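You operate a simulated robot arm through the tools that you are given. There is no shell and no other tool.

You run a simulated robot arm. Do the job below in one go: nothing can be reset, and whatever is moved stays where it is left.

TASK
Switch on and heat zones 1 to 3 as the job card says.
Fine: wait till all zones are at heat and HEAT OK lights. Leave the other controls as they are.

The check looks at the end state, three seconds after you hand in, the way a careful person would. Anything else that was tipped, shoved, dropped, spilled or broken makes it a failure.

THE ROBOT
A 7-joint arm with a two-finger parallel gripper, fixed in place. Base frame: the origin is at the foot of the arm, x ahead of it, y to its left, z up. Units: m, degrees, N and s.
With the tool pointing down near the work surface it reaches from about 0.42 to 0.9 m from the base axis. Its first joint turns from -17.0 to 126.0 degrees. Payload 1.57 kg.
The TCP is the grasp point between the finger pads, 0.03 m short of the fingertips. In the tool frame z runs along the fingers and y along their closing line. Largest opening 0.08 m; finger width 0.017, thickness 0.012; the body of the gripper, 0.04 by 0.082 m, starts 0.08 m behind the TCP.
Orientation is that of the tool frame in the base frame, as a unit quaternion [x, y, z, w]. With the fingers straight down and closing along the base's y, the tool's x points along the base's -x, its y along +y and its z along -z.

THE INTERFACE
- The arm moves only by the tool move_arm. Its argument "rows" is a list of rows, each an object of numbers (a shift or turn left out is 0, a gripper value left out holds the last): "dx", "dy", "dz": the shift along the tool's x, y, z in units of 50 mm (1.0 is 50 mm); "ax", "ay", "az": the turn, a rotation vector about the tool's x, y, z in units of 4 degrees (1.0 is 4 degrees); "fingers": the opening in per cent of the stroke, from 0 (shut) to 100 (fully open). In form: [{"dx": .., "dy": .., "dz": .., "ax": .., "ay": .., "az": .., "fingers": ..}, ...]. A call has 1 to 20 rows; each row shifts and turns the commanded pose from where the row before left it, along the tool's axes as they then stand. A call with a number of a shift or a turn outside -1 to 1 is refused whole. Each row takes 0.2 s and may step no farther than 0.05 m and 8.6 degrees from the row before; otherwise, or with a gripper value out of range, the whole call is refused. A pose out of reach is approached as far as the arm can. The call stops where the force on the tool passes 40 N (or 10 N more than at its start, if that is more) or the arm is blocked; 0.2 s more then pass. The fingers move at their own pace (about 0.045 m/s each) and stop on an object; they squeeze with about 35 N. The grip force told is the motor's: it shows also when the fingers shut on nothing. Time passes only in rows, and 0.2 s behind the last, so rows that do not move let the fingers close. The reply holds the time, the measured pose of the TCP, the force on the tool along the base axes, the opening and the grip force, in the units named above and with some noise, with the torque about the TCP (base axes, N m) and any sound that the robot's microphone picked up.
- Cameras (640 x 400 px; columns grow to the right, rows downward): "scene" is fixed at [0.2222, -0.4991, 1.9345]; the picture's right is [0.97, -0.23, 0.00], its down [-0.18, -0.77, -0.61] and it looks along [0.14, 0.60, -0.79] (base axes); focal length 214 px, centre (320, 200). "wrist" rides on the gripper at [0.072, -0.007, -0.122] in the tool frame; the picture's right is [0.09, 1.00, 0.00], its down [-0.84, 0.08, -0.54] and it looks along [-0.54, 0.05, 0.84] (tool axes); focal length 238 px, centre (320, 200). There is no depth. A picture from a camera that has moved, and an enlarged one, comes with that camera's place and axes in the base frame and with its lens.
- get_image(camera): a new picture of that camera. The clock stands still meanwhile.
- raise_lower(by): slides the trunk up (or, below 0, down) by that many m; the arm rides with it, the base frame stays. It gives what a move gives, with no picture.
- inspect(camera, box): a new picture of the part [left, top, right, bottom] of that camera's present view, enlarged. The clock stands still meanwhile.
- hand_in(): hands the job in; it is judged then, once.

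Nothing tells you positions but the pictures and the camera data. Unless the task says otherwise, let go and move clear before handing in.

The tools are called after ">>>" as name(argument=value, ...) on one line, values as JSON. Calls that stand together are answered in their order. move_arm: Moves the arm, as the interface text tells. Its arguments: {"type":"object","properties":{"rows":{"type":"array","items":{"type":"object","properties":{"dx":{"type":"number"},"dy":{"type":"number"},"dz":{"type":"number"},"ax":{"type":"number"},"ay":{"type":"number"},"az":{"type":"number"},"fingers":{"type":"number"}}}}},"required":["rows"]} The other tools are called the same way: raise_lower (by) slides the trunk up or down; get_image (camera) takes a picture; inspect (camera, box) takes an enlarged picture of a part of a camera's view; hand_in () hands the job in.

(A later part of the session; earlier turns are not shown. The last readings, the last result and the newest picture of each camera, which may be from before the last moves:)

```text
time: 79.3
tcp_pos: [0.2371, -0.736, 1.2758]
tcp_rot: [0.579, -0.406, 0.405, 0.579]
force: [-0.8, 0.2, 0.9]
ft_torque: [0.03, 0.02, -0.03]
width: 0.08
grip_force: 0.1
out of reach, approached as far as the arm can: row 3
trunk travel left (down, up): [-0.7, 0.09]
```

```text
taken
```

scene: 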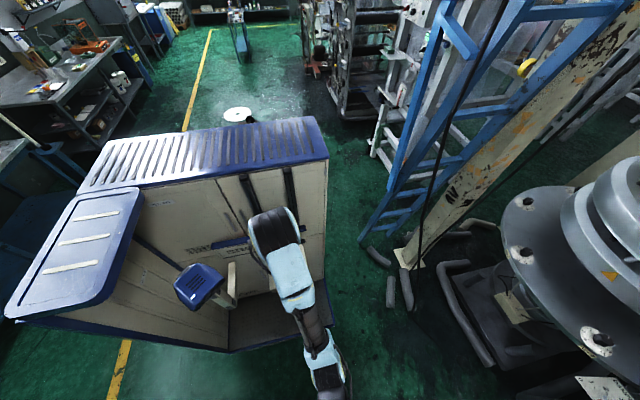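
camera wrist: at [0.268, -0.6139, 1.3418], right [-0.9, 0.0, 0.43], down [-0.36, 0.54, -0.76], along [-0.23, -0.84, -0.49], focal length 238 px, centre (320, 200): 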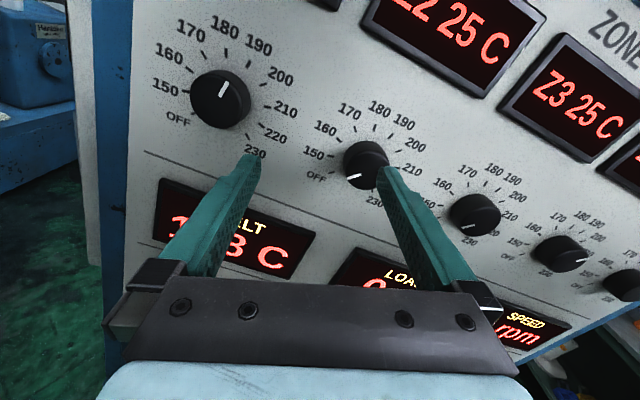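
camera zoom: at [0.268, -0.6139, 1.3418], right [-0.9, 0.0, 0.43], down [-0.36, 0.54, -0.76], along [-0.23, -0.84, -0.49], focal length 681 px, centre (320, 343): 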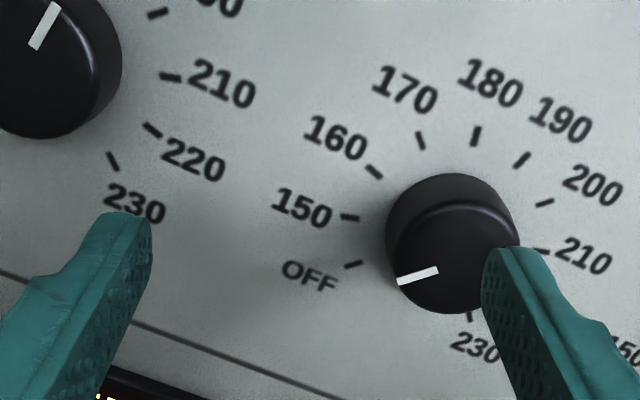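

The arm flagged a reach limit at x≈0.237, short of dial 2. I'll try continuing toward -x in small steps to see whether the solver finds a way.

>>> move_arm(rows=[{"dz": -0.5}, {"dx": -0.062, "dy": 0.171}, {"dx": -0.062, "dy": 0.171}, {"dx": -0.062, "dy": 0.171}, {"dx": -0.062, "dy": 0.171}, {"dx": -0.062, "dy": 0.171}])

>>> get_image(camera="wrist")

>>> get_image(camera="scene")

```text
time: 80.7
tcp_pos: [0.2116, -0.7115, 1.2758]
tcp_rot: [0.579, -0.409, 0.403, 0.579]
force: [0.1, 0.4, -0.3]
ft_torque: [0.05, -0.04, -0.02]
width: 0.08
grip_force: 0.2
out of reach, approached as far as the arm can: row 5, 6
trunk travel left (down, up): [-0.7, 0.09]
```

```text
taken
camera wrist: at [0.2438, -0.5904, 1.3416], right [-0.9, 0.01, 0.43], down [-0.35, 0.55, -0.76], along [-0.24, -0.84, -0.49], focal length 238 px, centre (320, 200)
```

wrist: 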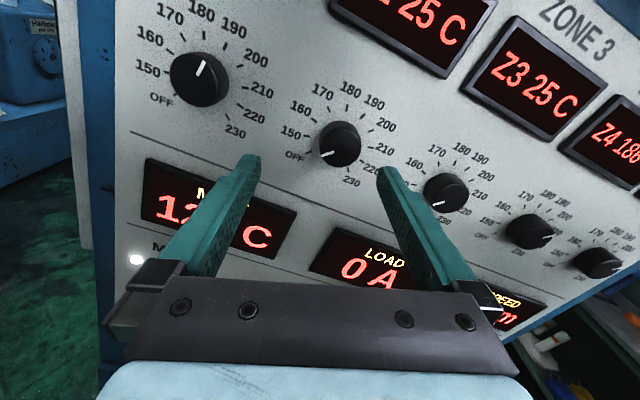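

```text
taken
```

scene: 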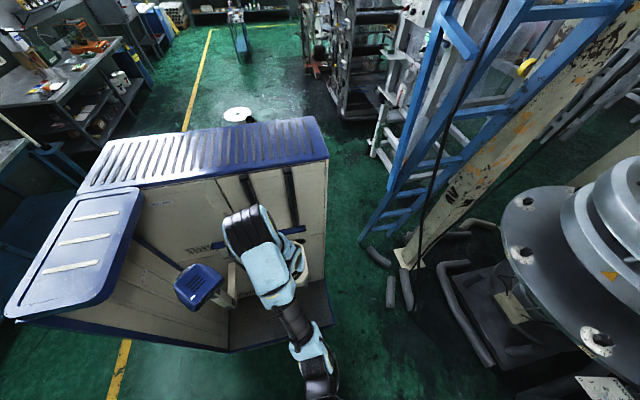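

The arm is folded too tightly here, causing joint limits. Lowering the trunk by 0.25 m should let the arm extend more at this height; the tool is clear of the panel, so I'll do that.

>>> raise_lower(by=-0.25)

>>> get_image(camera="scene")

>>> get_image(camera="wrist")

```text
time: 83.3
tcp_pos: [0.2123, -0.711, 1.0262]
tcp_rot: [0.578, -0.409, 0.403, 0.58]
force: [0.9, -0.6, -0.9]
ft_torque: [0.02, -0.02, -0.01]
width: 0.0799
grip_force: 0.1
trunk travel left (down, up): [-0.45, 0.34]
```

```text
taken
```

scene: 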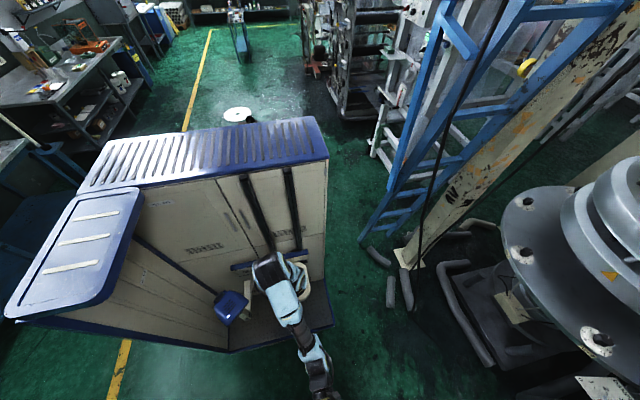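

```text
taken
camera wrist: at [0.2437, -0.5904, 1.0916], right [-0.9, 0.01, 0.43], down [-0.35, 0.55, -0.76], along [-0.24, -0.84, -0.49], focal length 238 px, centre (320, 200)
```

wrist: 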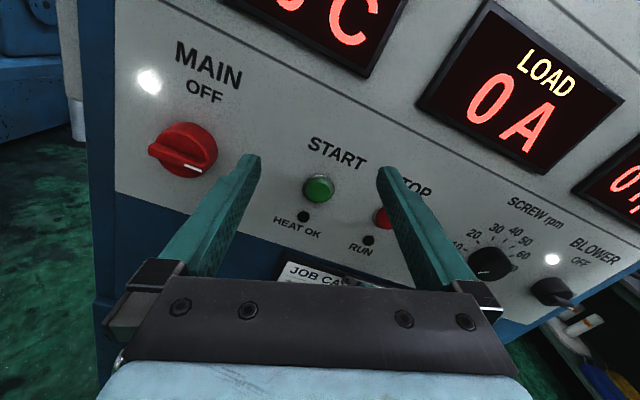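

Trunk carriage lowered cleanly. Now I raise the tool with the arm back to the dial row and to x≈0.191.

>>> move_arm(rows=[{"dx": 0.76, "dy": 0.349}, {"dx": 0.76, "dy": 0.349}, {"dx": 0.76, "dy": 0.349}, {"dx": 0.76, "dy": 0.349}, {"dx": 0.76, "dy": 0.349}, {"dx": 0.76, "dy": 0.349}])

>>> get_image(camera="wrist")

>>> get_image(camera="scene")

```text
time: 84.7
tcp_pos: [0.1925, -0.713, 1.2715]
tcp_rot: [0.578, -0.409, 0.403, 0.579]
force: [-0.8, 1.0, 0.7]
ft_torque: [0.02, 0.01, -0.01]
width: 0.0801
grip_force: 0.1
out of reach, approached as far as the arm can: row 3
trunk travel left (down, up): [-0.45, 0.34]
```

```text
taken
camera wrist: at [0.2239, -0.5918, 1.3373], right [-0.9, 0.0, 0.43], down [-0.35, 0.55, -0.76], along [-0.24, -0.84, -0.49], focal length 238 px, centre (320, 200)
```

wrist: 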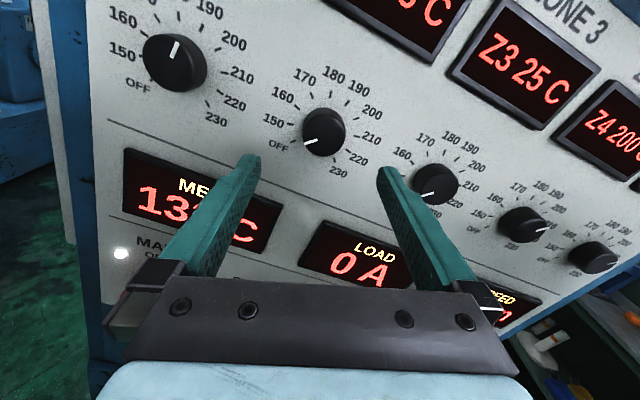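

```text
taken
```

scene: 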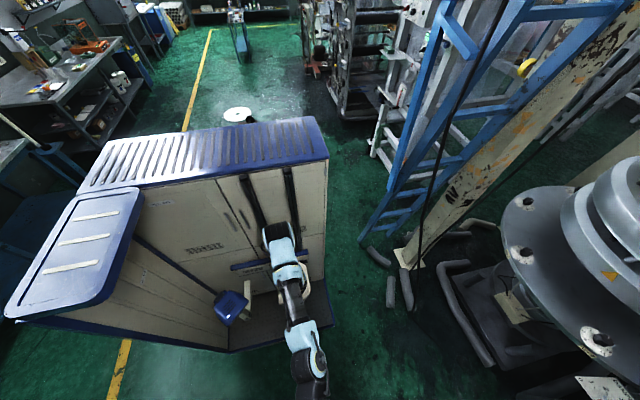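

Now in front of dial 2 with good reach; Z4 reads 200 C as on the card. Fine-centre and advance part way.

>>> move_arm(rows=[{"dx": 0.073, "dy": 0.069, "ax": 0.09, "ay": 0.076}, {"dz": 0.5}])

>>> inspect(camera="wrist", box=[230, 80, 410, 220])

```text
time: 85.3
tcp_pos: [0.1914, -0.7389, 1.2778]
tcp_rot: [0.579, -0.407, 0.406, 0.578]
force: [0.7, 0.4, 0.3]
ft_torque: [0.02, 0.0, 0.03]
width: 0.08
grip_force: 0.0
trunk travel left (down, up): [-0.45, 0.34]
```

```text
2.86 times, centred on (320, 150) of wrist
camera zoom: at [0.222, -0.6165, 1.342], right [-0.9, 0.0, 0.43], down [-0.36, 0.54, -0.76], along [-0.23, -0.84, -0.49], focal length 681 px, centre (320, 343)
```

zoom: 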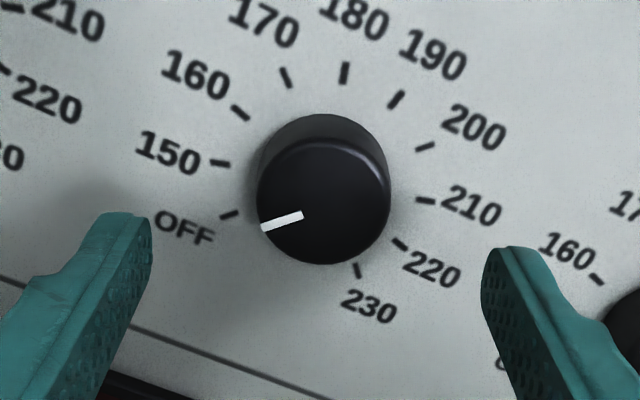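

Dial 2 is centred on the tool axis. Advancing and gripping.

>>> move_arm(rows=[{"dz": 0.5}, {"dz": 0.4}, {"dz": 0.14}, {"fingers": 0}, {"fingers": 0}, {"fingers": 0}, {"fingers": 0}])

>>> inspect(camera="wrist", box=[230, 80, 410, 220])

```text
time: 86.9
tcp_pos: [0.1917, -0.7904, 1.2764]
tcp_rot: [0.578, -0.407, 0.405, 0.58]
force: [-7.8, -2.8, 3.3]
ft_torque: [-0.05, 0.02, -0.37]
width: 0.0397
grip_force: 28.0
trunk travel left (down, up): [-0.45, 0.34]
```

```text
2.86 times, centred on (320, 150) of wrist
camera zoom: at [0.2208, -0.6687, 1.3408], right [-0.91, 0.0, 0.43], down [-0.36, 0.54, -0.76], along [-0.23, -0.84, -0.49], focal length 681 px, centre (320, 343)
```

zoom: 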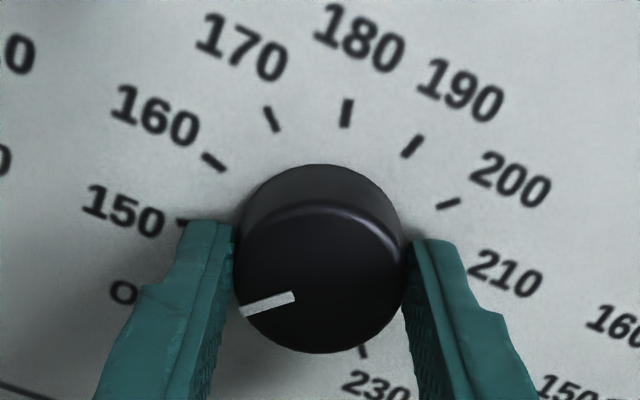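

Gripped on dial 2. Turning clockwise 80° first.

>>> move_arm(rows=[{"dy": 0.012, "az": 1}, {"az": 1}, {"az": 1}, {"az": 1}, {"az": 1}, {"az": 1}, {"az": 1}, {"az": 1}, {"az": 1}, {"az": 1}])

>>> move_arm(rows=[{"az": 1}, {"az": 1}, {"az": 1}, {"az": 1}, {"az": 1}, {"az": 1}, {"az": 1}, {"az": 1}, {"az": 1}, {"az": 1}])

>>> get_image(camera="wrist")

```text
time: 89.1
tcp_pos: [0.1891, -0.7913, 1.2762]
tcp_rot: [-0.404, 0.581, -0.579, -0.405]
force: [-16.3, -0.9, 3.5]
ft_torque: [-1.1, 0.0, -0.96]
width: 0.0397
grip_force: 44.8
trunk travel left (down, up): [-0.45, 0.34]
```

```text
time: 91.3
tcp_pos: [0.1884, -0.7903, 1.276]
tcp_rot: [-0.18, 0.684, -0.683, -0.184]
force: [-21.0, -16.9, 10.9]
ft_torque: [-0.15, 0.03, -0.5]
width: 0.0397
grip_force: 45.2
trunk travel left (down, up): [-0.45, 0.34]
```

```text
taken
camera wrist: at [0.1302, -0.6682, 1.3166], right [-0.57, 0.0, -0.82], down [0.69, 0.54, -0.48], along [0.44, -0.84, -0.31], focal length 238 px, centre (320, 200)
```

wrist: 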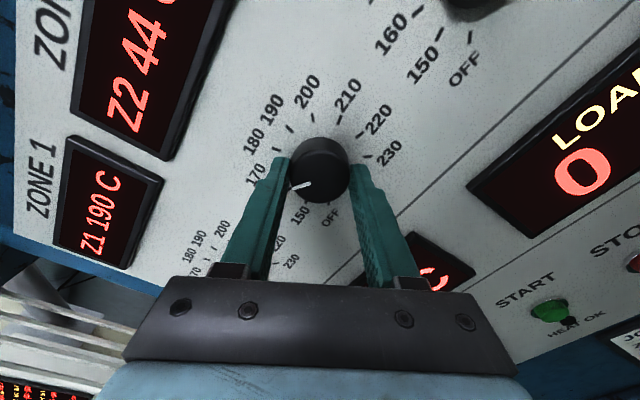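

Zone 1 already reads 190 C. Relieving the side force a little, then continuing another 40°.

>>> move_arm(rows=[{"dx": 0.034}, {"az": 1}, {"az": 1}, {"az": 1}, {"az": 1}, {"az": 1}, {"az": 1}, {"az": 1}, {"az": 1}, {"az": 1}, {"az": 1}])

>>> inspect(camera="wrist", box=[230, 80, 410, 220])

```text
time: 93.7
tcp_pos: [0.1895, -0.7908, 1.2751]
tcp_rot: [0.064, 0.705, -0.704, 0.062]
force: [-16.1, 9.0, -14.4]
ft_torque: [0.47, 0.0, 0.21]
width: 0.0393
grip_force: 44.5
trunk travel left (down, up): [-0.45, 0.34]
```

```text
2.86 times, centred on (320, 150) of wrist
camera zoom: at [0.1171, -0.6682, 1.2689], right [0.09, 0.0, -1.0], down [0.84, 0.54, 0.07], along [0.54, -0.84, 0.04], focal length 681 px, centre (320, 343)
```

zoom: 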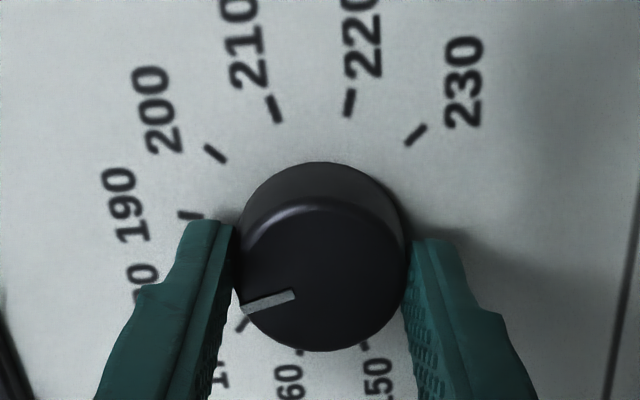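

Turned 120° with no slip. Turning the last 30°, then release and back off.

>>> move_arm(rows=[{"dx": 0.023, "dy": 0.016}, {"az": 1}, {"az": 1}, {"az": 1}, {"az": 1}, {"az": 1}, {"az": 1}, {"az": 1}, {"az": 0.5}, {}])

>>> inspect(camera="wrist", box=[230, 80, 410, 220])

```text
time: 95.9
tcp_pos: [0.189, -0.7914, 1.2753]
tcp_rot: [0.243, 0.665, -0.663, 0.243]
force: [-7.3, 6.5, -11.7]
ft_torque: [0.4, 0.0, -0.25]
width: 0.0394
grip_force: 44.8
trunk travel left (down, up): [-0.45, 0.34]
```

```text
2.86 times, centred on (320, 150) of wrist
camera zoom: at [0.1298, -0.6682, 1.2336], right [0.57, 0.0, -0.82], down [0.69, 0.54, 0.48], along [0.44, -0.84, 0.31], focal length 681 px, centre (320, 343)
```

zoom: 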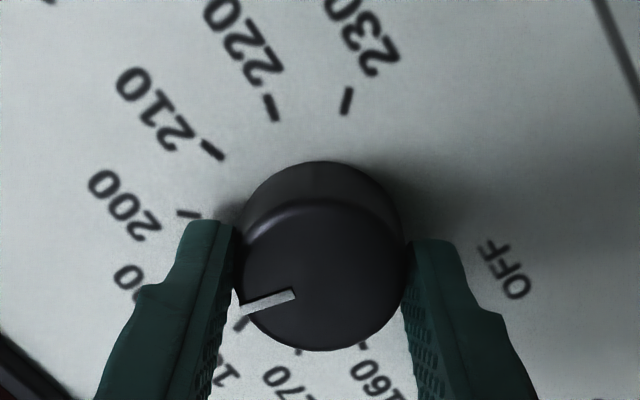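

Dial 2 is at +150°. Release, back away, and roll back.

>>> move_arm(rows=[{"fingers": 60}, {"fingers": 80}, {"fingers": 80}, {"dz": -0.6}, {"dz": -0.8}, {"dz": -0.5, "fingers": 100}, {"az": -1}, {"az": -1}, {"az": -1}, {"az": -1}, {"az": -1}, {"az": -1}, {"az": -1}, {"az": -1}, {"az": -1}, {"az": -1}, {"az": -1}, {"az": -1}, {"az": -1}, {"az": -1}])

>>> move_arm(rows=[{"az": -1}, {"az": -1}, {"az": -1}, {"az": -1}, {"az": -1}, {"az": -1}, {"az": -1}, {"az": -1}, {"az": -1}, {"az": -1}, {"az": -1}, {"az": -1}, {"az": -1}, {"az": -1}, {"az": -1}, {"az": -1}, {"az": -1}, {"az": -1}, {"az": -0.5}])

>>> get_image(camera="wrist")

>>> inspect(camera="wrist", box=[270, 70, 374, 174])

```text
time: 100.1
tcp_pos: [0.1889, -0.6958, 1.2756]
tcp_rot: [-0.098, 0.701, -0.699, -0.099]
force: [-0.5, -0.2, -0.1]
ft_torque: [0.02, 0.02, 0.0]
width: 0.08
grip_force: 0.0
trunk travel left (down, up): [-0.45, 0.34]
```

```text
time: 104.1
tcp_pos: [0.1904, -0.6953, 1.2754]
tcp_rot: [-0.5, 0.502, -0.499, -0.499]
force: [-0.8, -0.2, -0.5]
ft_torque: [0.01, 0.01, -0.01]
width: 0.08
grip_force: 0.0
trunk travel left (down, up): [-0.45, 0.34]
```

```text
taken
camera wrist: at [0.1953, -0.5727, 1.3472], right [-1.0, 0.0, 0.09], down [-0.08, 0.54, -0.84], along [-0.05, -0.84, -0.54], focal length 238 px, centre (320, 200)
```

wrist: 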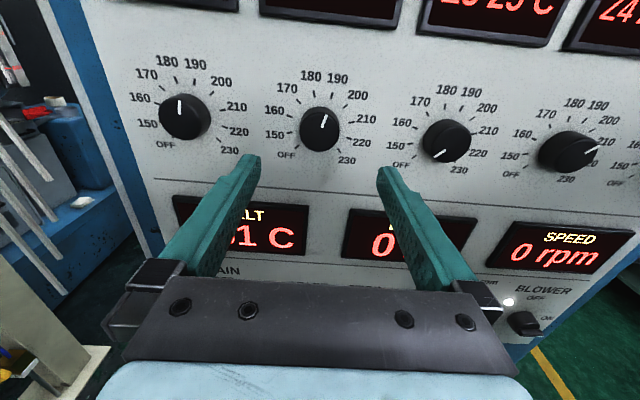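

```text
3.85 times, centred on (322, 122) of wrist
camera zoom: at [0.1953, -0.5727, 1.3472], right [-1.0, 0.0, 0.09], down [-0.08, 0.54, -0.84], along [-0.05, -0.84, -0.54], focal length 917 px, centre (312, 500)
```

zoom: 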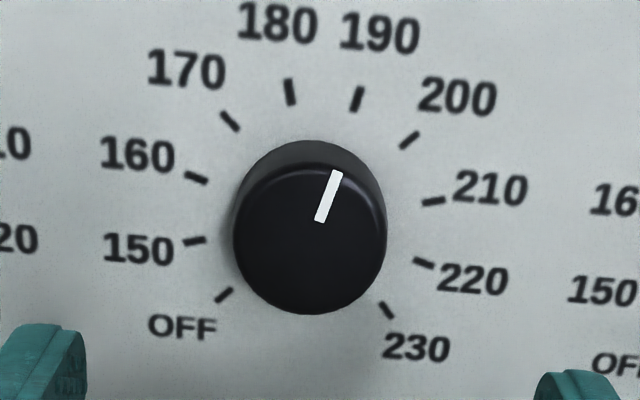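

Dial 2 reads 190, same as dial 1. Now moving to dial 3 at about x 0.056 and rolling to the start angle.

>>> move_arm(rows=[{"dy": 0.6615, "dx": 0.01}, {"dy": 0.6615}, {"dy": 0.6615}, {"dy": 0.6615}])

>>> get_image(camera="wrist")

>>> get_image(camera="scene")

```text
time: 105.1
tcp_pos: [0.0567, -0.6962, 1.2775]
tcp_rot: [-0.5, 0.501, -0.5, -0.499]
force: [1.4, -0.1, 0.9]
ft_torque: [-0.01, -0.02, -0.04]
width: 0.0801
grip_force: 0.0
trunk travel left (down, up): [-0.45, 0.34]
```

```text
taken
camera wrist: at [0.0634, -0.5728, 1.3485], right [-1.0, 0.0, 0.09], down [-0.08, 0.54, -0.84], along [-0.05, -0.84, -0.54], focal length 238 px, centre (320, 200)
```

wrist: 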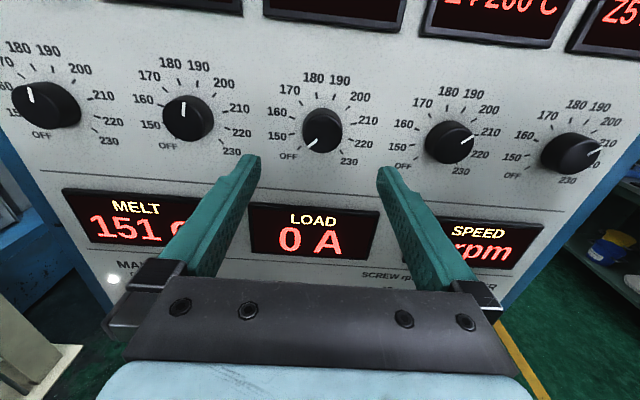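

```text
taken
```

scene: 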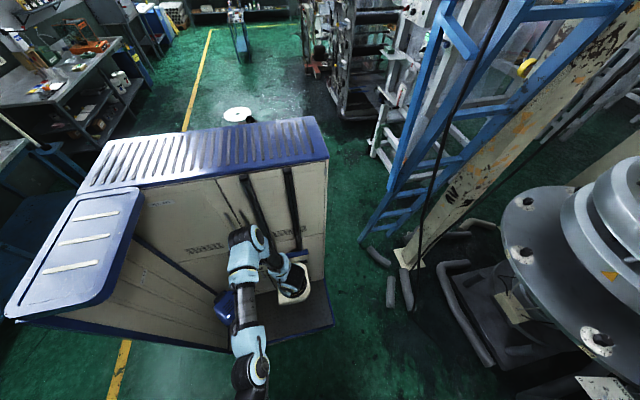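

Reached without limits. Zoom on dial 3 to refine the centre.

>>> inspect(camera="wrist", box=[270, 70, 374, 174])

>>> inspect(camera="wrist", box=[390, 80, 640, 200])

```text
3.85 times, centred on (322, 122) of wrist
camera zoom: at [0.0634, -0.5728, 1.3485], right [-1.0, 0.0, 0.09], down [-0.08, 0.54, -0.84], along [-0.05, -0.84, -0.54], focal length 917 px, centre (312, 500)
```

zoom: 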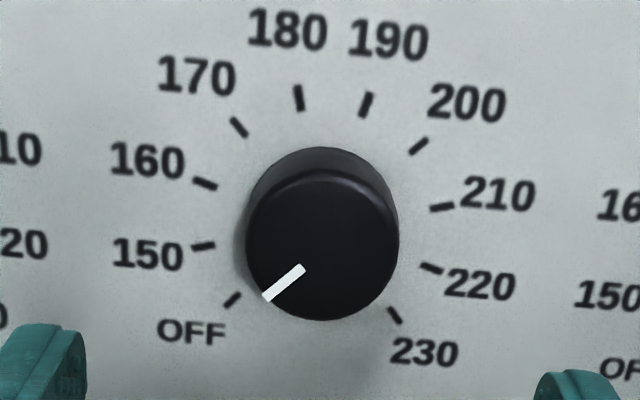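

```text
2.56 times, centred on (515, 140) of wrist
camera zoom: at [0.0634, -0.5728, 1.3485], right [-1.0, 0.0, 0.09], down [-0.08, 0.54, -0.84], along [-0.05, -0.84, -0.54], focal length 610 px, centre (-179, 354)
```

zoom: 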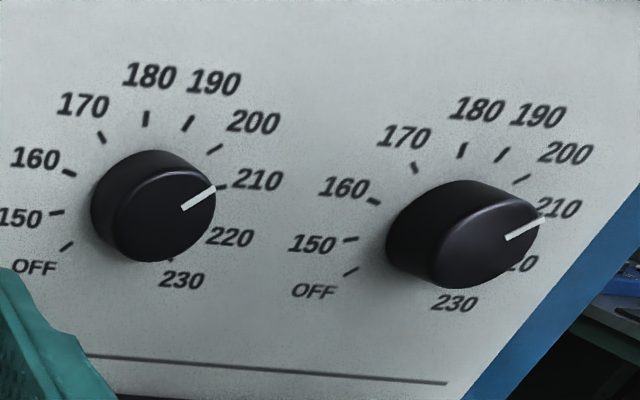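

Dial 3 is at (0.055, 1.276), pointer at OFF; dials 4/5 sit at 200. Align, roll to start angle, advance part way and check.

>>> move_arm(rows=[{"dy": 0.028, "dx": -0.008}, {"az": -1}, {"az": -1}, {"az": -1}, {"az": -1}, {"az": -1}, {"dz": 0.8}])

>>> inspect(camera="wrist", box=[230, 80, 410, 220])

```text
time: 106.7
tcp_pos: [0.0563, -0.7367, 1.2746]
tcp_rot: [0.58, -0.406, 0.406, 0.579]
force: [0.0, -0.3, -0.1]
ft_torque: [0.0, 0.0, 0.02]
width: 0.0798
grip_force: 0.1
trunk travel left (down, up): [-0.45, 0.34]
```

```text
2.86 times, centred on (320, 150) of wrist
camera zoom: at [0.0861, -0.6144, 1.339], right [-0.9, 0.0, 0.43], down [-0.36, 0.54, -0.76], along [-0.23, -0.84, -0.49], focal length 681 px, centre (320, 343)
```

zoom: 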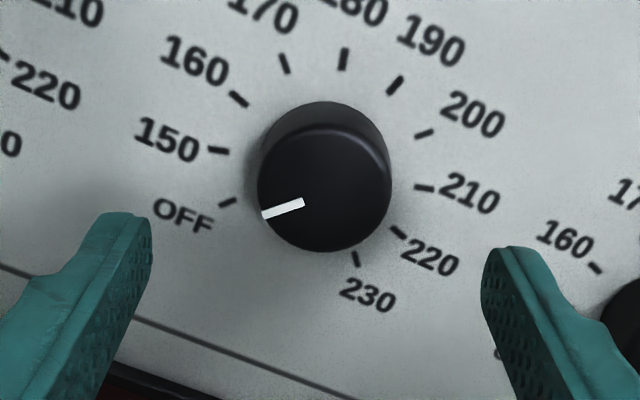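

The tool sagged ~2.5 mm in z during the roll; I correct that, advance and grip dial 3.

>>> move_arm(rows=[{"dx": 0.047, "dy": 0.017}, {"dz": 0.5}, {"dz": 0.4}, {"dz": 0.18}, {}])

>>> inspect(camera="wrist", box=[230, 80, 410, 220])

```text
time: 107.9
tcp_pos: [0.055, -0.7839, 1.2765]
tcp_rot: [0.579, -0.406, 0.406, 0.579]
force: [0.2, -0.3, 0.2]
ft_torque: [0.02, -0.01, -0.05]
width: 0.0801
grip_force: 0.0
out of reach, approached as far as the arm can: row 4
trunk travel left (down, up): [-0.45, 0.34]
```

```text
2.86 times, centred on (320, 150) of wrist
camera zoom: at [0.0859, -0.6619, 1.3416], right [-0.9, 0.0, 0.43], down [-0.36, 0.54, -0.76], along [-0.23, -0.84, -0.49], focal length 681 px, centre (320, 343)
```

zoom: 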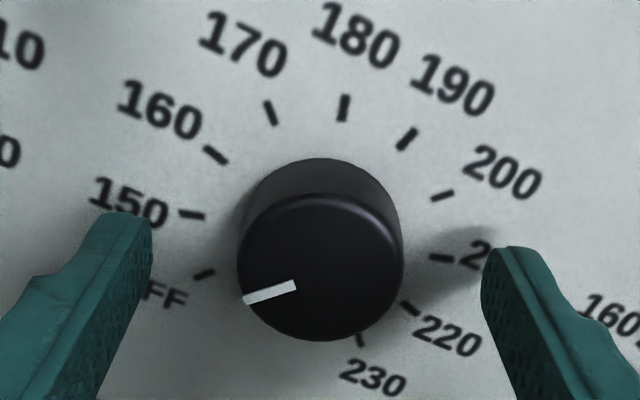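

Reach was flagged just at the end (tips at -0.814, overlap ~11 mm). I'll try a few small forward steps.

>>> move_arm(rows=[{"dz": 0.04}, {"dz": 0.04}, {"dz": 0.04}])

>>> get_image(camera="scene")

```text
time: 108.7
tcp_pos: [0.0548, -0.7836, 1.2771]
tcp_rot: [0.578, -0.407, 0.405, 0.579]
force: [-0.4, 0.4, -0.3]
ft_torque: [-0.02, 0.0, 0.0]
width: 0.0797
grip_force: 0.1
out of reach, approached as far as the arm can: row 2
trunk travel left (down, up): [-0.45, 0.34]
```

```text
taken
```

scene: 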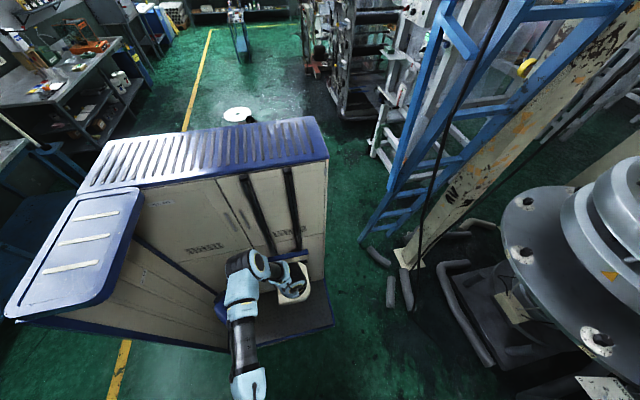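

Still limited at y≈-0.784. The limit may depend on roll, so I'll roll +20° (fingers open, straddling freely) and try the last few mm again.

>>> move_arm(rows=[{"az": 1}, {"az": 1}, {"az": 1}, {"az": 1}, {"az": 1}, {"dz": 0.04}, {"dz": 0.04}, {"dz": 0.04}])

>>> inspect(camera="wrist", box=[230, 80, 410, 220])

```text
time: 110.5
tcp_pos: [0.0614, -0.7832, 1.2818]
tcp_rot: [-0.5, 0.5, -0.5, -0.499]
force: [-0.1, 0.7, -0.1]
ft_torque: [-0.01, 0.01, 0.03]
width: 0.0799
grip_force: 0.1
out of reach, approached as far as the arm can: row 1, 7
trunk travel left (down, up): [-0.45, 0.34]
```

```text
2.86 times, centred on (320, 150) of wrist
camera zoom: at [0.0675, -0.6613, 1.3531], right [-1.0, 0.0, 0.09], down [-0.08, 0.54, -0.84], along [-0.05, -0.84, -0.54], focal length 681 px, centre (320, 343)
```

zoom: 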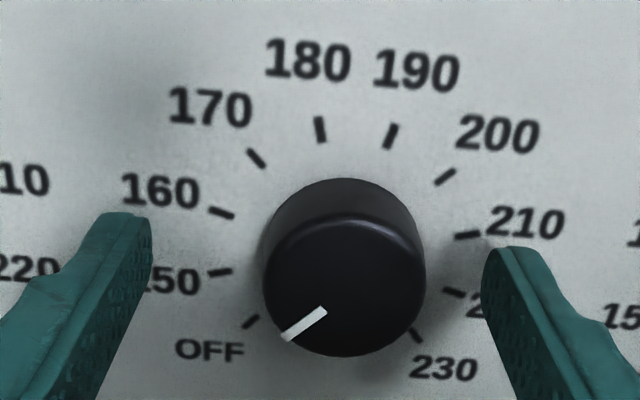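

That drifted instead, so it's a real joint limit in this posture. I'll back straight off, lower the trunk another 0.12 m so the arm is more extended, and re-approach.

>>> move_arm(rows=[{"dz": -0.8}, {"dz": -0.8}, {}])

>>> raise_lower(by=-0.12)

>>> get_image(camera="scene")

>>> get_image(camera="wrist")

```text
time: 111.3
tcp_pos: [0.0619, -0.7045, 1.2806]
tcp_rot: [-0.5, 0.5, -0.5, -0.499]
force: [0.5, 0.5, -0.7]
ft_torque: [0.01, 0.0, 0.02]
width: 0.08
grip_force: 0.1
trunk travel left (down, up): [-0.45, 0.34]
```

```text
time: 112.8
tcp_pos: [0.0613, -0.7061, 1.1598]
tcp_rot: [-0.5, 0.5, -0.5, -0.5]
force: [0.9, 0.2, 0.5]
ft_torque: [0.05, -0.02, 0.04]
width: 0.0802
grip_force: 0.1
trunk travel left (down, up): [-0.33, 0.46]
```

```text
taken
```

scene: 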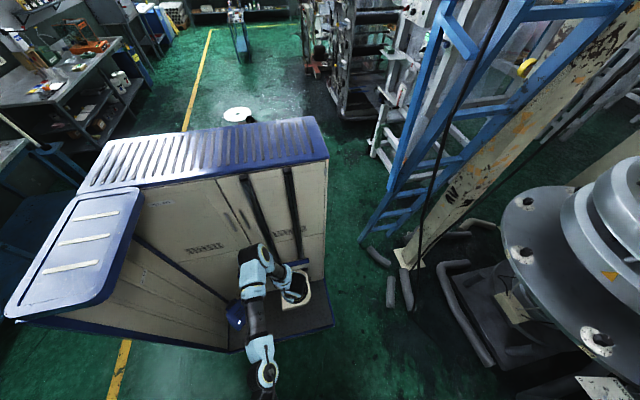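

```text
taken
camera wrist: at [0.0672, -0.5834, 1.2317], right [-1.0, 0.0, 0.09], down [-0.08, 0.54, -0.84], along [-0.05, -0.84, -0.54], focal length 238 px, centre (320, 200)
```

wrist: 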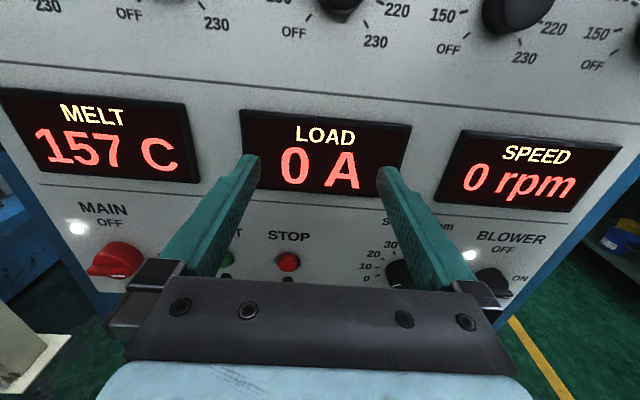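

Now raise the tool back to dial 3's height and centre.

>>> move_arm(rows=[{"dx": 0.775, "dy": 0.035}, {"dx": 0.775, "dy": 0.035}, {"dx": 0.776, "dy": 0.034}, {"dz": 0.6}, {}])

>>> inspect(camera="wrist", box=[230, 80, 410, 220])

>>> get_image(camera="scene")

```text
time: 114.0
tcp_pos: [0.0555, -0.7371, 1.2742]
tcp_rot: [-0.499, 0.501, -0.499, -0.5]
force: [0.5, -0.2, 0.2]
ft_torque: [-0.03, -0.01, 0.0]
width: 0.08
grip_force: 0.0
trunk travel left (down, up): [-0.33, 0.46]
```

```text
2.86 times, centred on (320, 150) of wrist
camera zoom: at [0.0605, -0.6144, 1.347], right [-1.0, 0.0, 0.09], down [-0.08, 0.54, -0.84], along [-0.05, -0.84, -0.54], focal length 681 px, centre (320, 343)
```

zoom: 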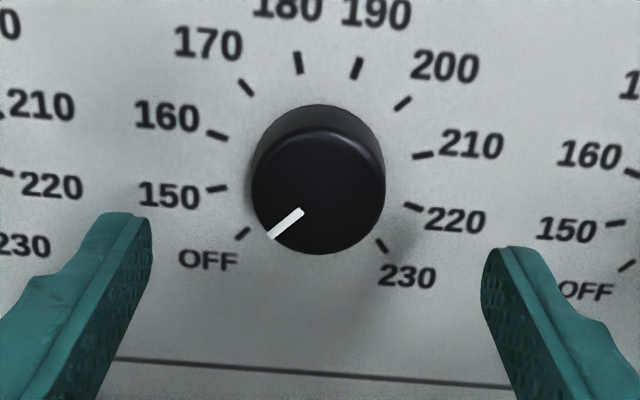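

```text
taken
```

scene: 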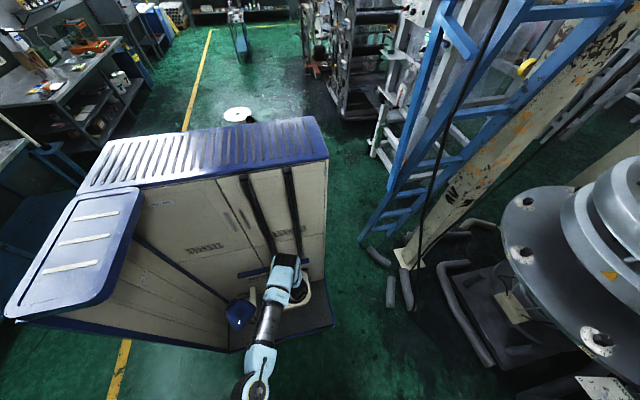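

The arm is better extended now. Roll to the start angle, adjust slightly and advance to grip depth.

>>> move_arm(rows=[{"dx": 0.024, "dy": -0.03}, {"az": -1}, {"az": -1}, {"az": -1}, {"az": -1}, {"az": -1}, {"dz": 0.5}, {"dz": 0.4}, {"dz": 0.18}, {}])

>>> inspect(camera="wrist", box=[230, 80, 410, 220])

```text
time: 116.2
tcp_pos: [0.0558, -0.7898, 1.2778]
tcp_rot: [0.579, -0.406, 0.406, 0.579]
force: [-0.4, -0.2, -0.2]
ft_torque: [0.01, 0.01, 0.03]
width: 0.0801
grip_force: 0.1
trunk travel left (down, up): [-0.33, 0.46]
```

```text
2.86 times, centred on (320, 150) of wrist
camera zoom: at [0.0865, -0.667, 1.3427], right [-0.9, 0.0, 0.43], down [-0.36, 0.54, -0.76], along [-0.23, -0.84, -0.49], focal length 681 px, centre (320, 343)
```

zoom: 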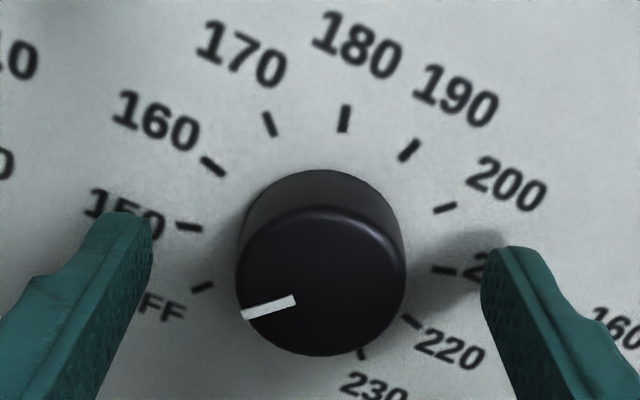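

Reached the depth with no limit. Gripping dial 3.

>>> move_arm(rows=[{"fingers": 0}, {"fingers": 0}, {"fingers": 0}, {"fingers": 0}])

>>> inspect(camera="wrist", box=[230, 80, 410, 220])

```text
time: 117.2
tcp_pos: [0.0548, -0.7886, 1.2777]
tcp_rot: [0.579, -0.406, 0.405, 0.579]
force: [-2.5, -2.9, 2.0]
ft_torque: [-0.04, 0.02, -0.15]
width: 0.0396
grip_force: 28.3
trunk travel left (down, up): [-0.33, 0.46]
```

```text
2.86 times, centred on (320, 150) of wrist
camera zoom: at [0.0862, -0.6669, 1.3428], right [-0.9, 0.0, 0.43], down [-0.36, 0.54, -0.76], along [-0.23, -0.84, -0.49], focal length 681 px, centre (320, 343)
```

zoom: 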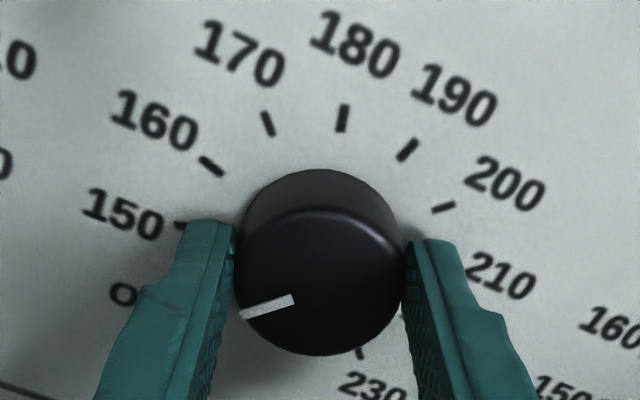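

Gripped cleanly. Turning clockwise, in 40° parts.

>>> move_arm(rows=[{"az": 1}, {"az": 1}, {"az": 1}, {"az": 1}, {"az": 1}, {"az": 1}, {"az": 1}, {"az": 1}, {"az": 1}, {"az": 1}])

>>> move_arm(rows=[{"az": 1}, {"az": 1}, {"az": 1}, {"az": 1}, {"az": 1}, {"az": 1}, {"az": 1}, {"az": 1}, {"az": 1}, {"az": 1}])

>>> inspect(camera="wrist", box=[230, 80, 410, 220])

```text
time: 119.4
tcp_pos: [0.0543, -0.7893, 1.2771]
tcp_rot: [-0.405, 0.58, -0.579, -0.405]
force: [-21.0, 14.4, -11.0]
ft_torque: [0.21, 0.07, -0.84]
width: 0.0396
grip_force: 45.2
trunk travel left (down, up): [-0.33, 0.46]
```

```text
time: 121.0
tcp_pos: [0.0528, -0.7896, 1.2773]
tcp_rot: [-0.255, 0.661, -0.656, -0.259]
force: [-5.3, 4.6, -4.5]
ft_torque: [0.15, 0.05, -0.33]
width: 0.0398
grip_force: 44.5
trunk travel left (down, up): [-0.33, 0.46]
stopped in row 8: the force on the tool passed its limit at 40 N (the readings are from after the stop); the commanded pose is now the measured one
```

```text
2.86 times, centred on (320, 150) of wrist
camera zoom: at [0.005, -0.6667, 1.3307], right [-0.74, 0.01, -0.67], down [0.57, 0.54, -0.62], along [0.36, -0.84, -0.4], focal length 681 px, centre (320, 343)
```

zoom: 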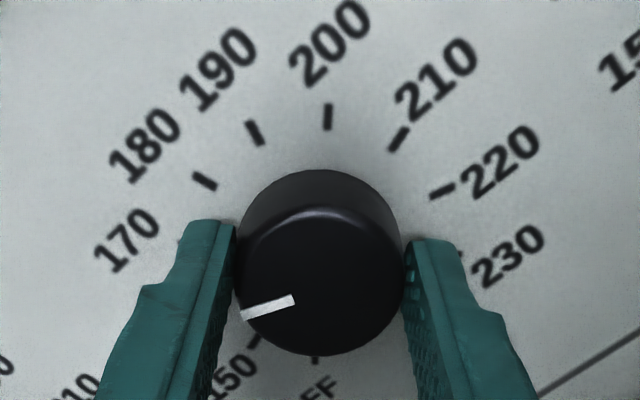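

The force limit tripped at 67° of turn, which also relieved the offset (residual ~8 N); the grip hasn't slipped. I'll continue in smaller parts with small compensating shifts.

>>> move_arm(rows=[{"dx": -0.0082, "dy": 0.0088, "az": 1}, {"az": 1}, {"az": 1}, {"az": 1}, {"az": 1}, {"dx": -0.0047, "dy": 0.011, "az": 1}, {"az": 1}, {"az": 1}, {"az": 1}, {"az": 1}])

>>> inspect(camera="wrist", box=[230, 80, 410, 220])

```text
time: 123.2
tcp_pos: [0.0529, -0.7898, 1.2756]
tcp_rot: [-0.012, 0.708, -0.706, -0.017]
force: [-18.1, 17.7, -16.7]
ft_torque: [0.62, 0.05, -0.26]
width: 0.0395
grip_force: 44.5
trunk travel left (down, up): [-0.33, 0.46]
```

```text
2.86 times, centred on (320, 150) of wrist
camera zoom: at [-0.0188, -0.6665, 1.2852], right [-0.13, 0.0, -0.99], down [0.84, 0.54, -0.11], along [0.53, -0.84, -0.08], focal length 681 px, centre (320, 343)
```

zoom: 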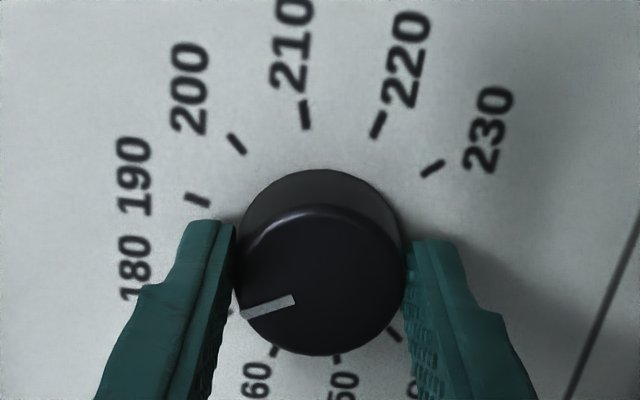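

Turned 107.6°, no slip. Relieve the force and turn the remaining 42.3°.

>>> move_arm(rows=[{"dx": 0.02, "dy": 0.02, "dz": -0.01}, {}, {"az": 1}, {"az": 1}, {"az": 1}, {"az": 1}, {"az": 1}, {"dx": 0.006, "dy": 0.012, "az": 1}, {"az": 1}, {"az": 1}, {"az": 1}, {"az": 1}, {"az": 0.57}, {}])

>>> inspect(camera="wrist", box=[230, 80, 410, 220])

```text
time: 126.2
tcp_pos: [0.0545, -0.7888, 1.2731]
tcp_rot: [0.244, 0.665, -0.664, 0.239]
force: [-14.2, -1.2, -2.7]
ft_torque: [-0.14, -0.02, -0.18]
width: 0.0395
grip_force: 44.8
trunk travel left (down, up): [-0.33, 0.46]
```

```text
2.86 times, centred on (320, 150) of wrist
camera zoom: at [-0.0062, -0.6664, 1.2327], right [0.57, 0.0, -0.82], down [0.69, 0.54, 0.48], along [0.44, -0.84, 0.3], focal length 681 px, centre (320, 343)
```

zoom: 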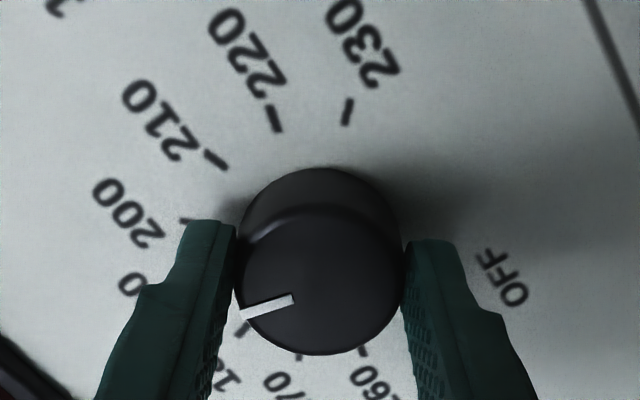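

Dial 3 is at +150° as well. Release, back off and roll back to view everything.

>>> move_arm(rows=[{"fingers": 60}, {"fingers": 80}, {"fingers": 80}, {"dz": -0.6}, {"dz": -0.8}, {"dz": -0.8, "fingers": 100}, {"az": -1}, {"az": -1}, {"az": -1}, {"az": -1}, {"az": -1}, {"az": -1}, {"az": -1}, {"az": -1}, {"az": -1}, {"az": -1}, {"az": -1}, {"az": -1}, {"az": -1}, {"az": -1}])

>>> move_arm(rows=[{"az": -1}, {"az": -1}, {"az": -1}, {"az": -1}, {"az": -1}, {"az": -1}, {"az": -1}, {"az": -1}, {"az": -1}, {"az": -1}, {"az": -1}, {"az": -1}, {"az": -1}, {"az": -1}, {"az": -1}, {"az": -1}, {"az": -1}, {"az": -1}, {"az": -0.5}])

>>> get_image(camera="wrist")

>>> inspect(camera="wrist", box=[270, 70, 374, 174])

```text
time: 130.4
tcp_pos: [0.0534, -0.6794, 1.2736]
tcp_rot: [-0.098, 0.701, -0.698, -0.103]
force: [0.3, -0.2, 0.6]
ft_torque: [0.01, 0.0, 0.04]
width: 0.0803
grip_force: 0.1
trunk travel left (down, up): [-0.33, 0.46]
```

```text
time: 134.4
tcp_pos: [0.0538, -0.679, 1.2758]
tcp_rot: [0.5, -0.501, 0.497, 0.502]
force: [0.6, -0.1, 0.4]
ft_torque: [0.01, 0.02, 0.01]
width: 0.0799
grip_force: 0.0
trunk travel left (down, up): [-0.33, 0.46]
```

```text
taken
camera wrist: at [0.0611, -0.5566, 1.3465], right [-1.0, 0.0, 0.1], down [-0.08, 0.55, -0.83], along [-0.06, -0.84, -0.54], focal length 238 px, centre (320, 200)
```

wrist: 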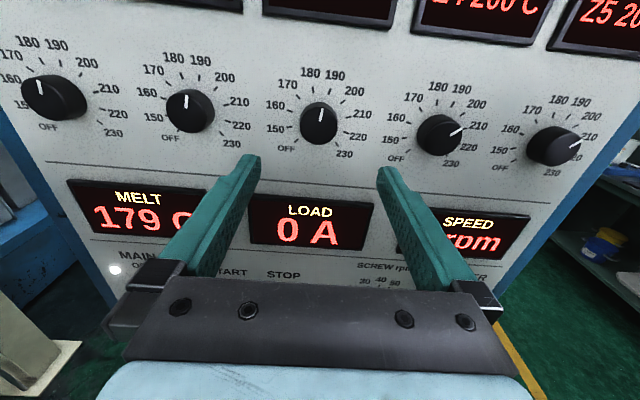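

```text
3.85 times, centred on (322, 122) of wrist
camera zoom: at [0.0611, -0.5566, 1.3465], right [-1.0, 0.0, 0.1], down [-0.08, 0.55, -0.83], along [-0.06, -0.84, -0.54], focal length 917 px, centre (312, 500)
```

zoom: 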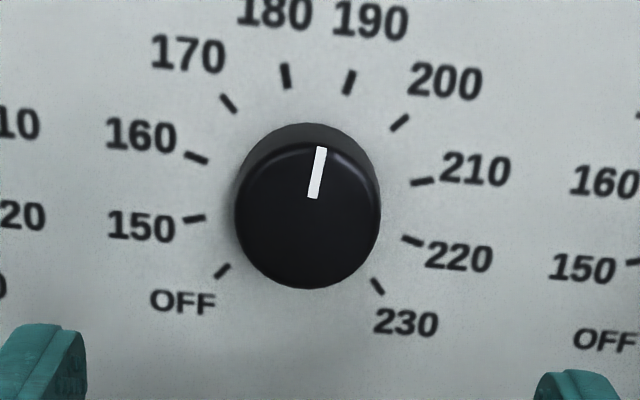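

Dial 3's pointer looks a few degrees short (≈188). I'll rise a little to read the zone displays.

>>> move_arm(rows=[{"dx": 0.8}, {"dx": 0.8}, {"dx": 0.8}, {}, {}, {}])

>>> get_image(camera="wrist")

```text
time: 135.8
tcp_pos: [0.0526, -0.6783, 1.3951]
tcp_rot: [0.501, -0.501, 0.497, 0.501]
force: [1.1, 0.2, -0.1]
ft_torque: [0.01, -0.01, 0.01]
width: 0.0802
grip_force: 0.1
trunk travel left (down, up): [-0.33, 0.46]
```

```text
taken
camera wrist: at [0.0602, -0.556, 1.4659], right [-1.0, 0.0, 0.1], down [-0.08, 0.55, -0.83], along [-0.06, -0.84, -0.54], focal length 238 px, centre (320, 200)
```

wrist: 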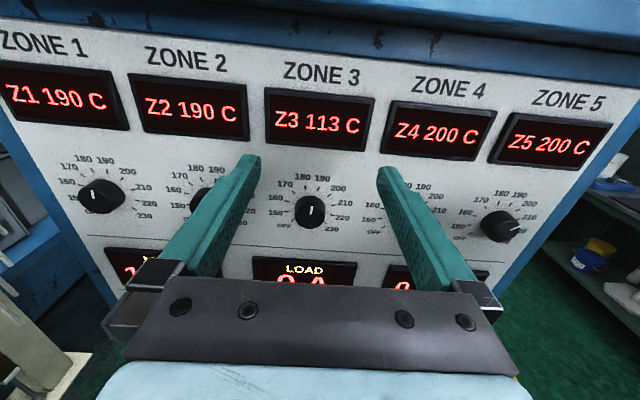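

Z1 and Z2 read 190 C; Z3 is at 113 and climbing. I'll wait for it to settle so the display tells the true set point.

>>> move_arm(rows=[{}, {}, {}, {}, {}, {}, {}, {}, {}, {}, {}, {}, {}, {}, {}, {}, {}, {}, {}, {}])

>>> move_arm(rows=[{}, {}, {}, {}, {}, {}, {}, {}, {}, {}, {}, {}, {}, {}, {}, {}, {}, {}, {}, {}])

>>> move_arm(rows=[{}, {}, {}, {}, {}, {}, {}, {}, {}, {}, {}, {}, {}, {}, {}, {}, {}, {}, {}, {}])

>>> inspect(camera="wrist", box=[0, 20, 640, 260])

```text
time: 140.0
tcp_pos: [0.0532, -0.6773, 1.3927]
tcp_rot: [0.501, -0.501, 0.497, 0.501]
force: [0.0, 0.5, 0.1]
ft_torque: [0.02, 0.03, -0.01]
width: 0.08
grip_force: 0.1
trunk travel left (down, up): [-0.33, 0.46]
```

```text
time: 144.2
tcp_pos: [0.0539, -0.6783, 1.3937]
tcp_rot: [0.5, -0.501, 0.497, 0.501]
force: [0.7, 0.3, 0.5]
ft_torque: [0.02, 0.0, 0.02]
width: 0.08
grip_force: 0.0
trunk travel left (down, up): [-0.33, 0.46]
```

```text
time: 148.4
tcp_pos: [0.0543, -0.6781, 1.3932]
tcp_rot: [0.5, -0.502, 0.496, 0.502]
force: [0.5, 0.5, 0.3]
ft_torque: [0.03, 0.0, 0.04]
width: 0.08
grip_force: 0.0
trunk travel left (down, up): [-0.33, 0.46]
```

```text
1.00 times, centred on (320, 140) of wrist (not enlarged: the box is as wide or as high as the picture)
camera zoom: at [0.0602, -0.556, 1.4658], right [-1.0, 0.0, 0.1], down [-0.08, 0.55, -0.83], along [-0.06, -0.84, -0.54], focal length 238 px, centre (320, 260)
```

zoom: 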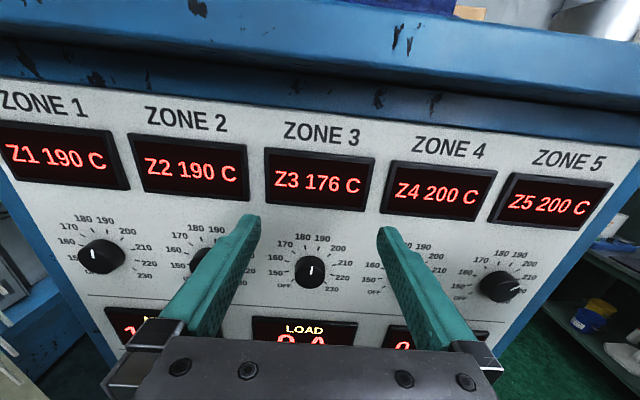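

Z3 is at 176 and still rising; waiting a bit more.

>>> move_arm(rows=[{}, {}, {}, {}, {}, {}, {}, {}, {}, {}, {}, {}, {}, {}, {}, {}, {}, {}, {}, {}])

>>> move_arm(rows=[{}, {}, {}, {}, {}, {}, {}, {}, {}, {}, {}, {}, {}, {}, {}, {}, {}, {}, {}, {}])

>>> inspect(camera="wrist", box=[0, 60, 320, 260])

>>> inspect(camera="wrist", box=[260, 80, 640, 260])

```text
time: 152.6
tcp_pos: [0.0536, -0.6782, 1.3933]
tcp_rot: [0.5, -0.501, 0.497, 0.501]
force: [0.6, 0.5, 0.7]
ft_torque: [0.01, -0.01, 0.01]
width: 0.08
grip_force: 0.1
trunk travel left (down, up): [-0.33, 0.46]
```

```text
time: 156.8
tcp_pos: [0.0534, -0.6784, 1.3934]
tcp_rot: [0.5, -0.501, 0.497, 0.501]
force: [0.0, 0.0, -0.6]
ft_torque: [0.01, 0.01, 0.02]
width: 0.0801
grip_force: 0.0
trunk travel left (down, up): [-0.33, 0.46]
```

```text
2.00 times, centred on (160, 160) of wrist
camera zoom: at [0.0602, -0.556, 1.4658], right [-1.0, 0.0, 0.1], down [-0.08, 0.55, -0.83], along [-0.06, -0.84, -0.54], focal length 477 px, centre (640, 280)
```

zoom: 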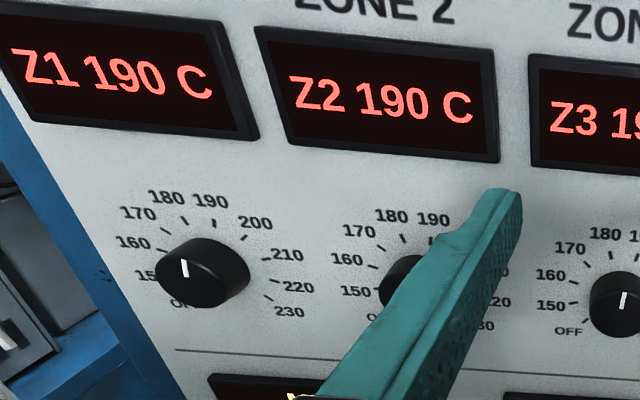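

```text
1.68 times, centred on (450, 170) of wrist
camera zoom: at [0.0602, -0.556, 1.4658], right [-1.0, 0.0, 0.1], down [-0.08, 0.55, -0.83], along [-0.06, -0.84, -0.54], focal length 401 px, centre (101, 250)
```

zoom: 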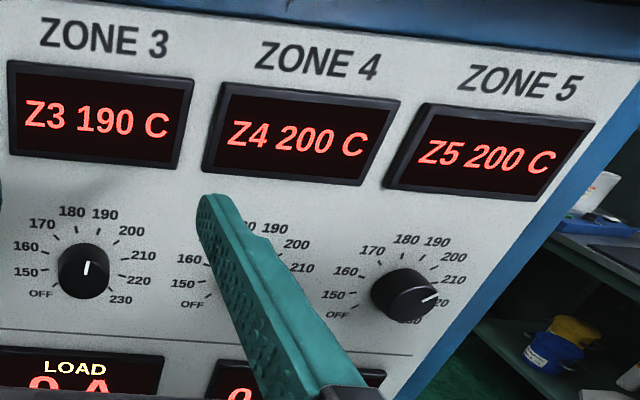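

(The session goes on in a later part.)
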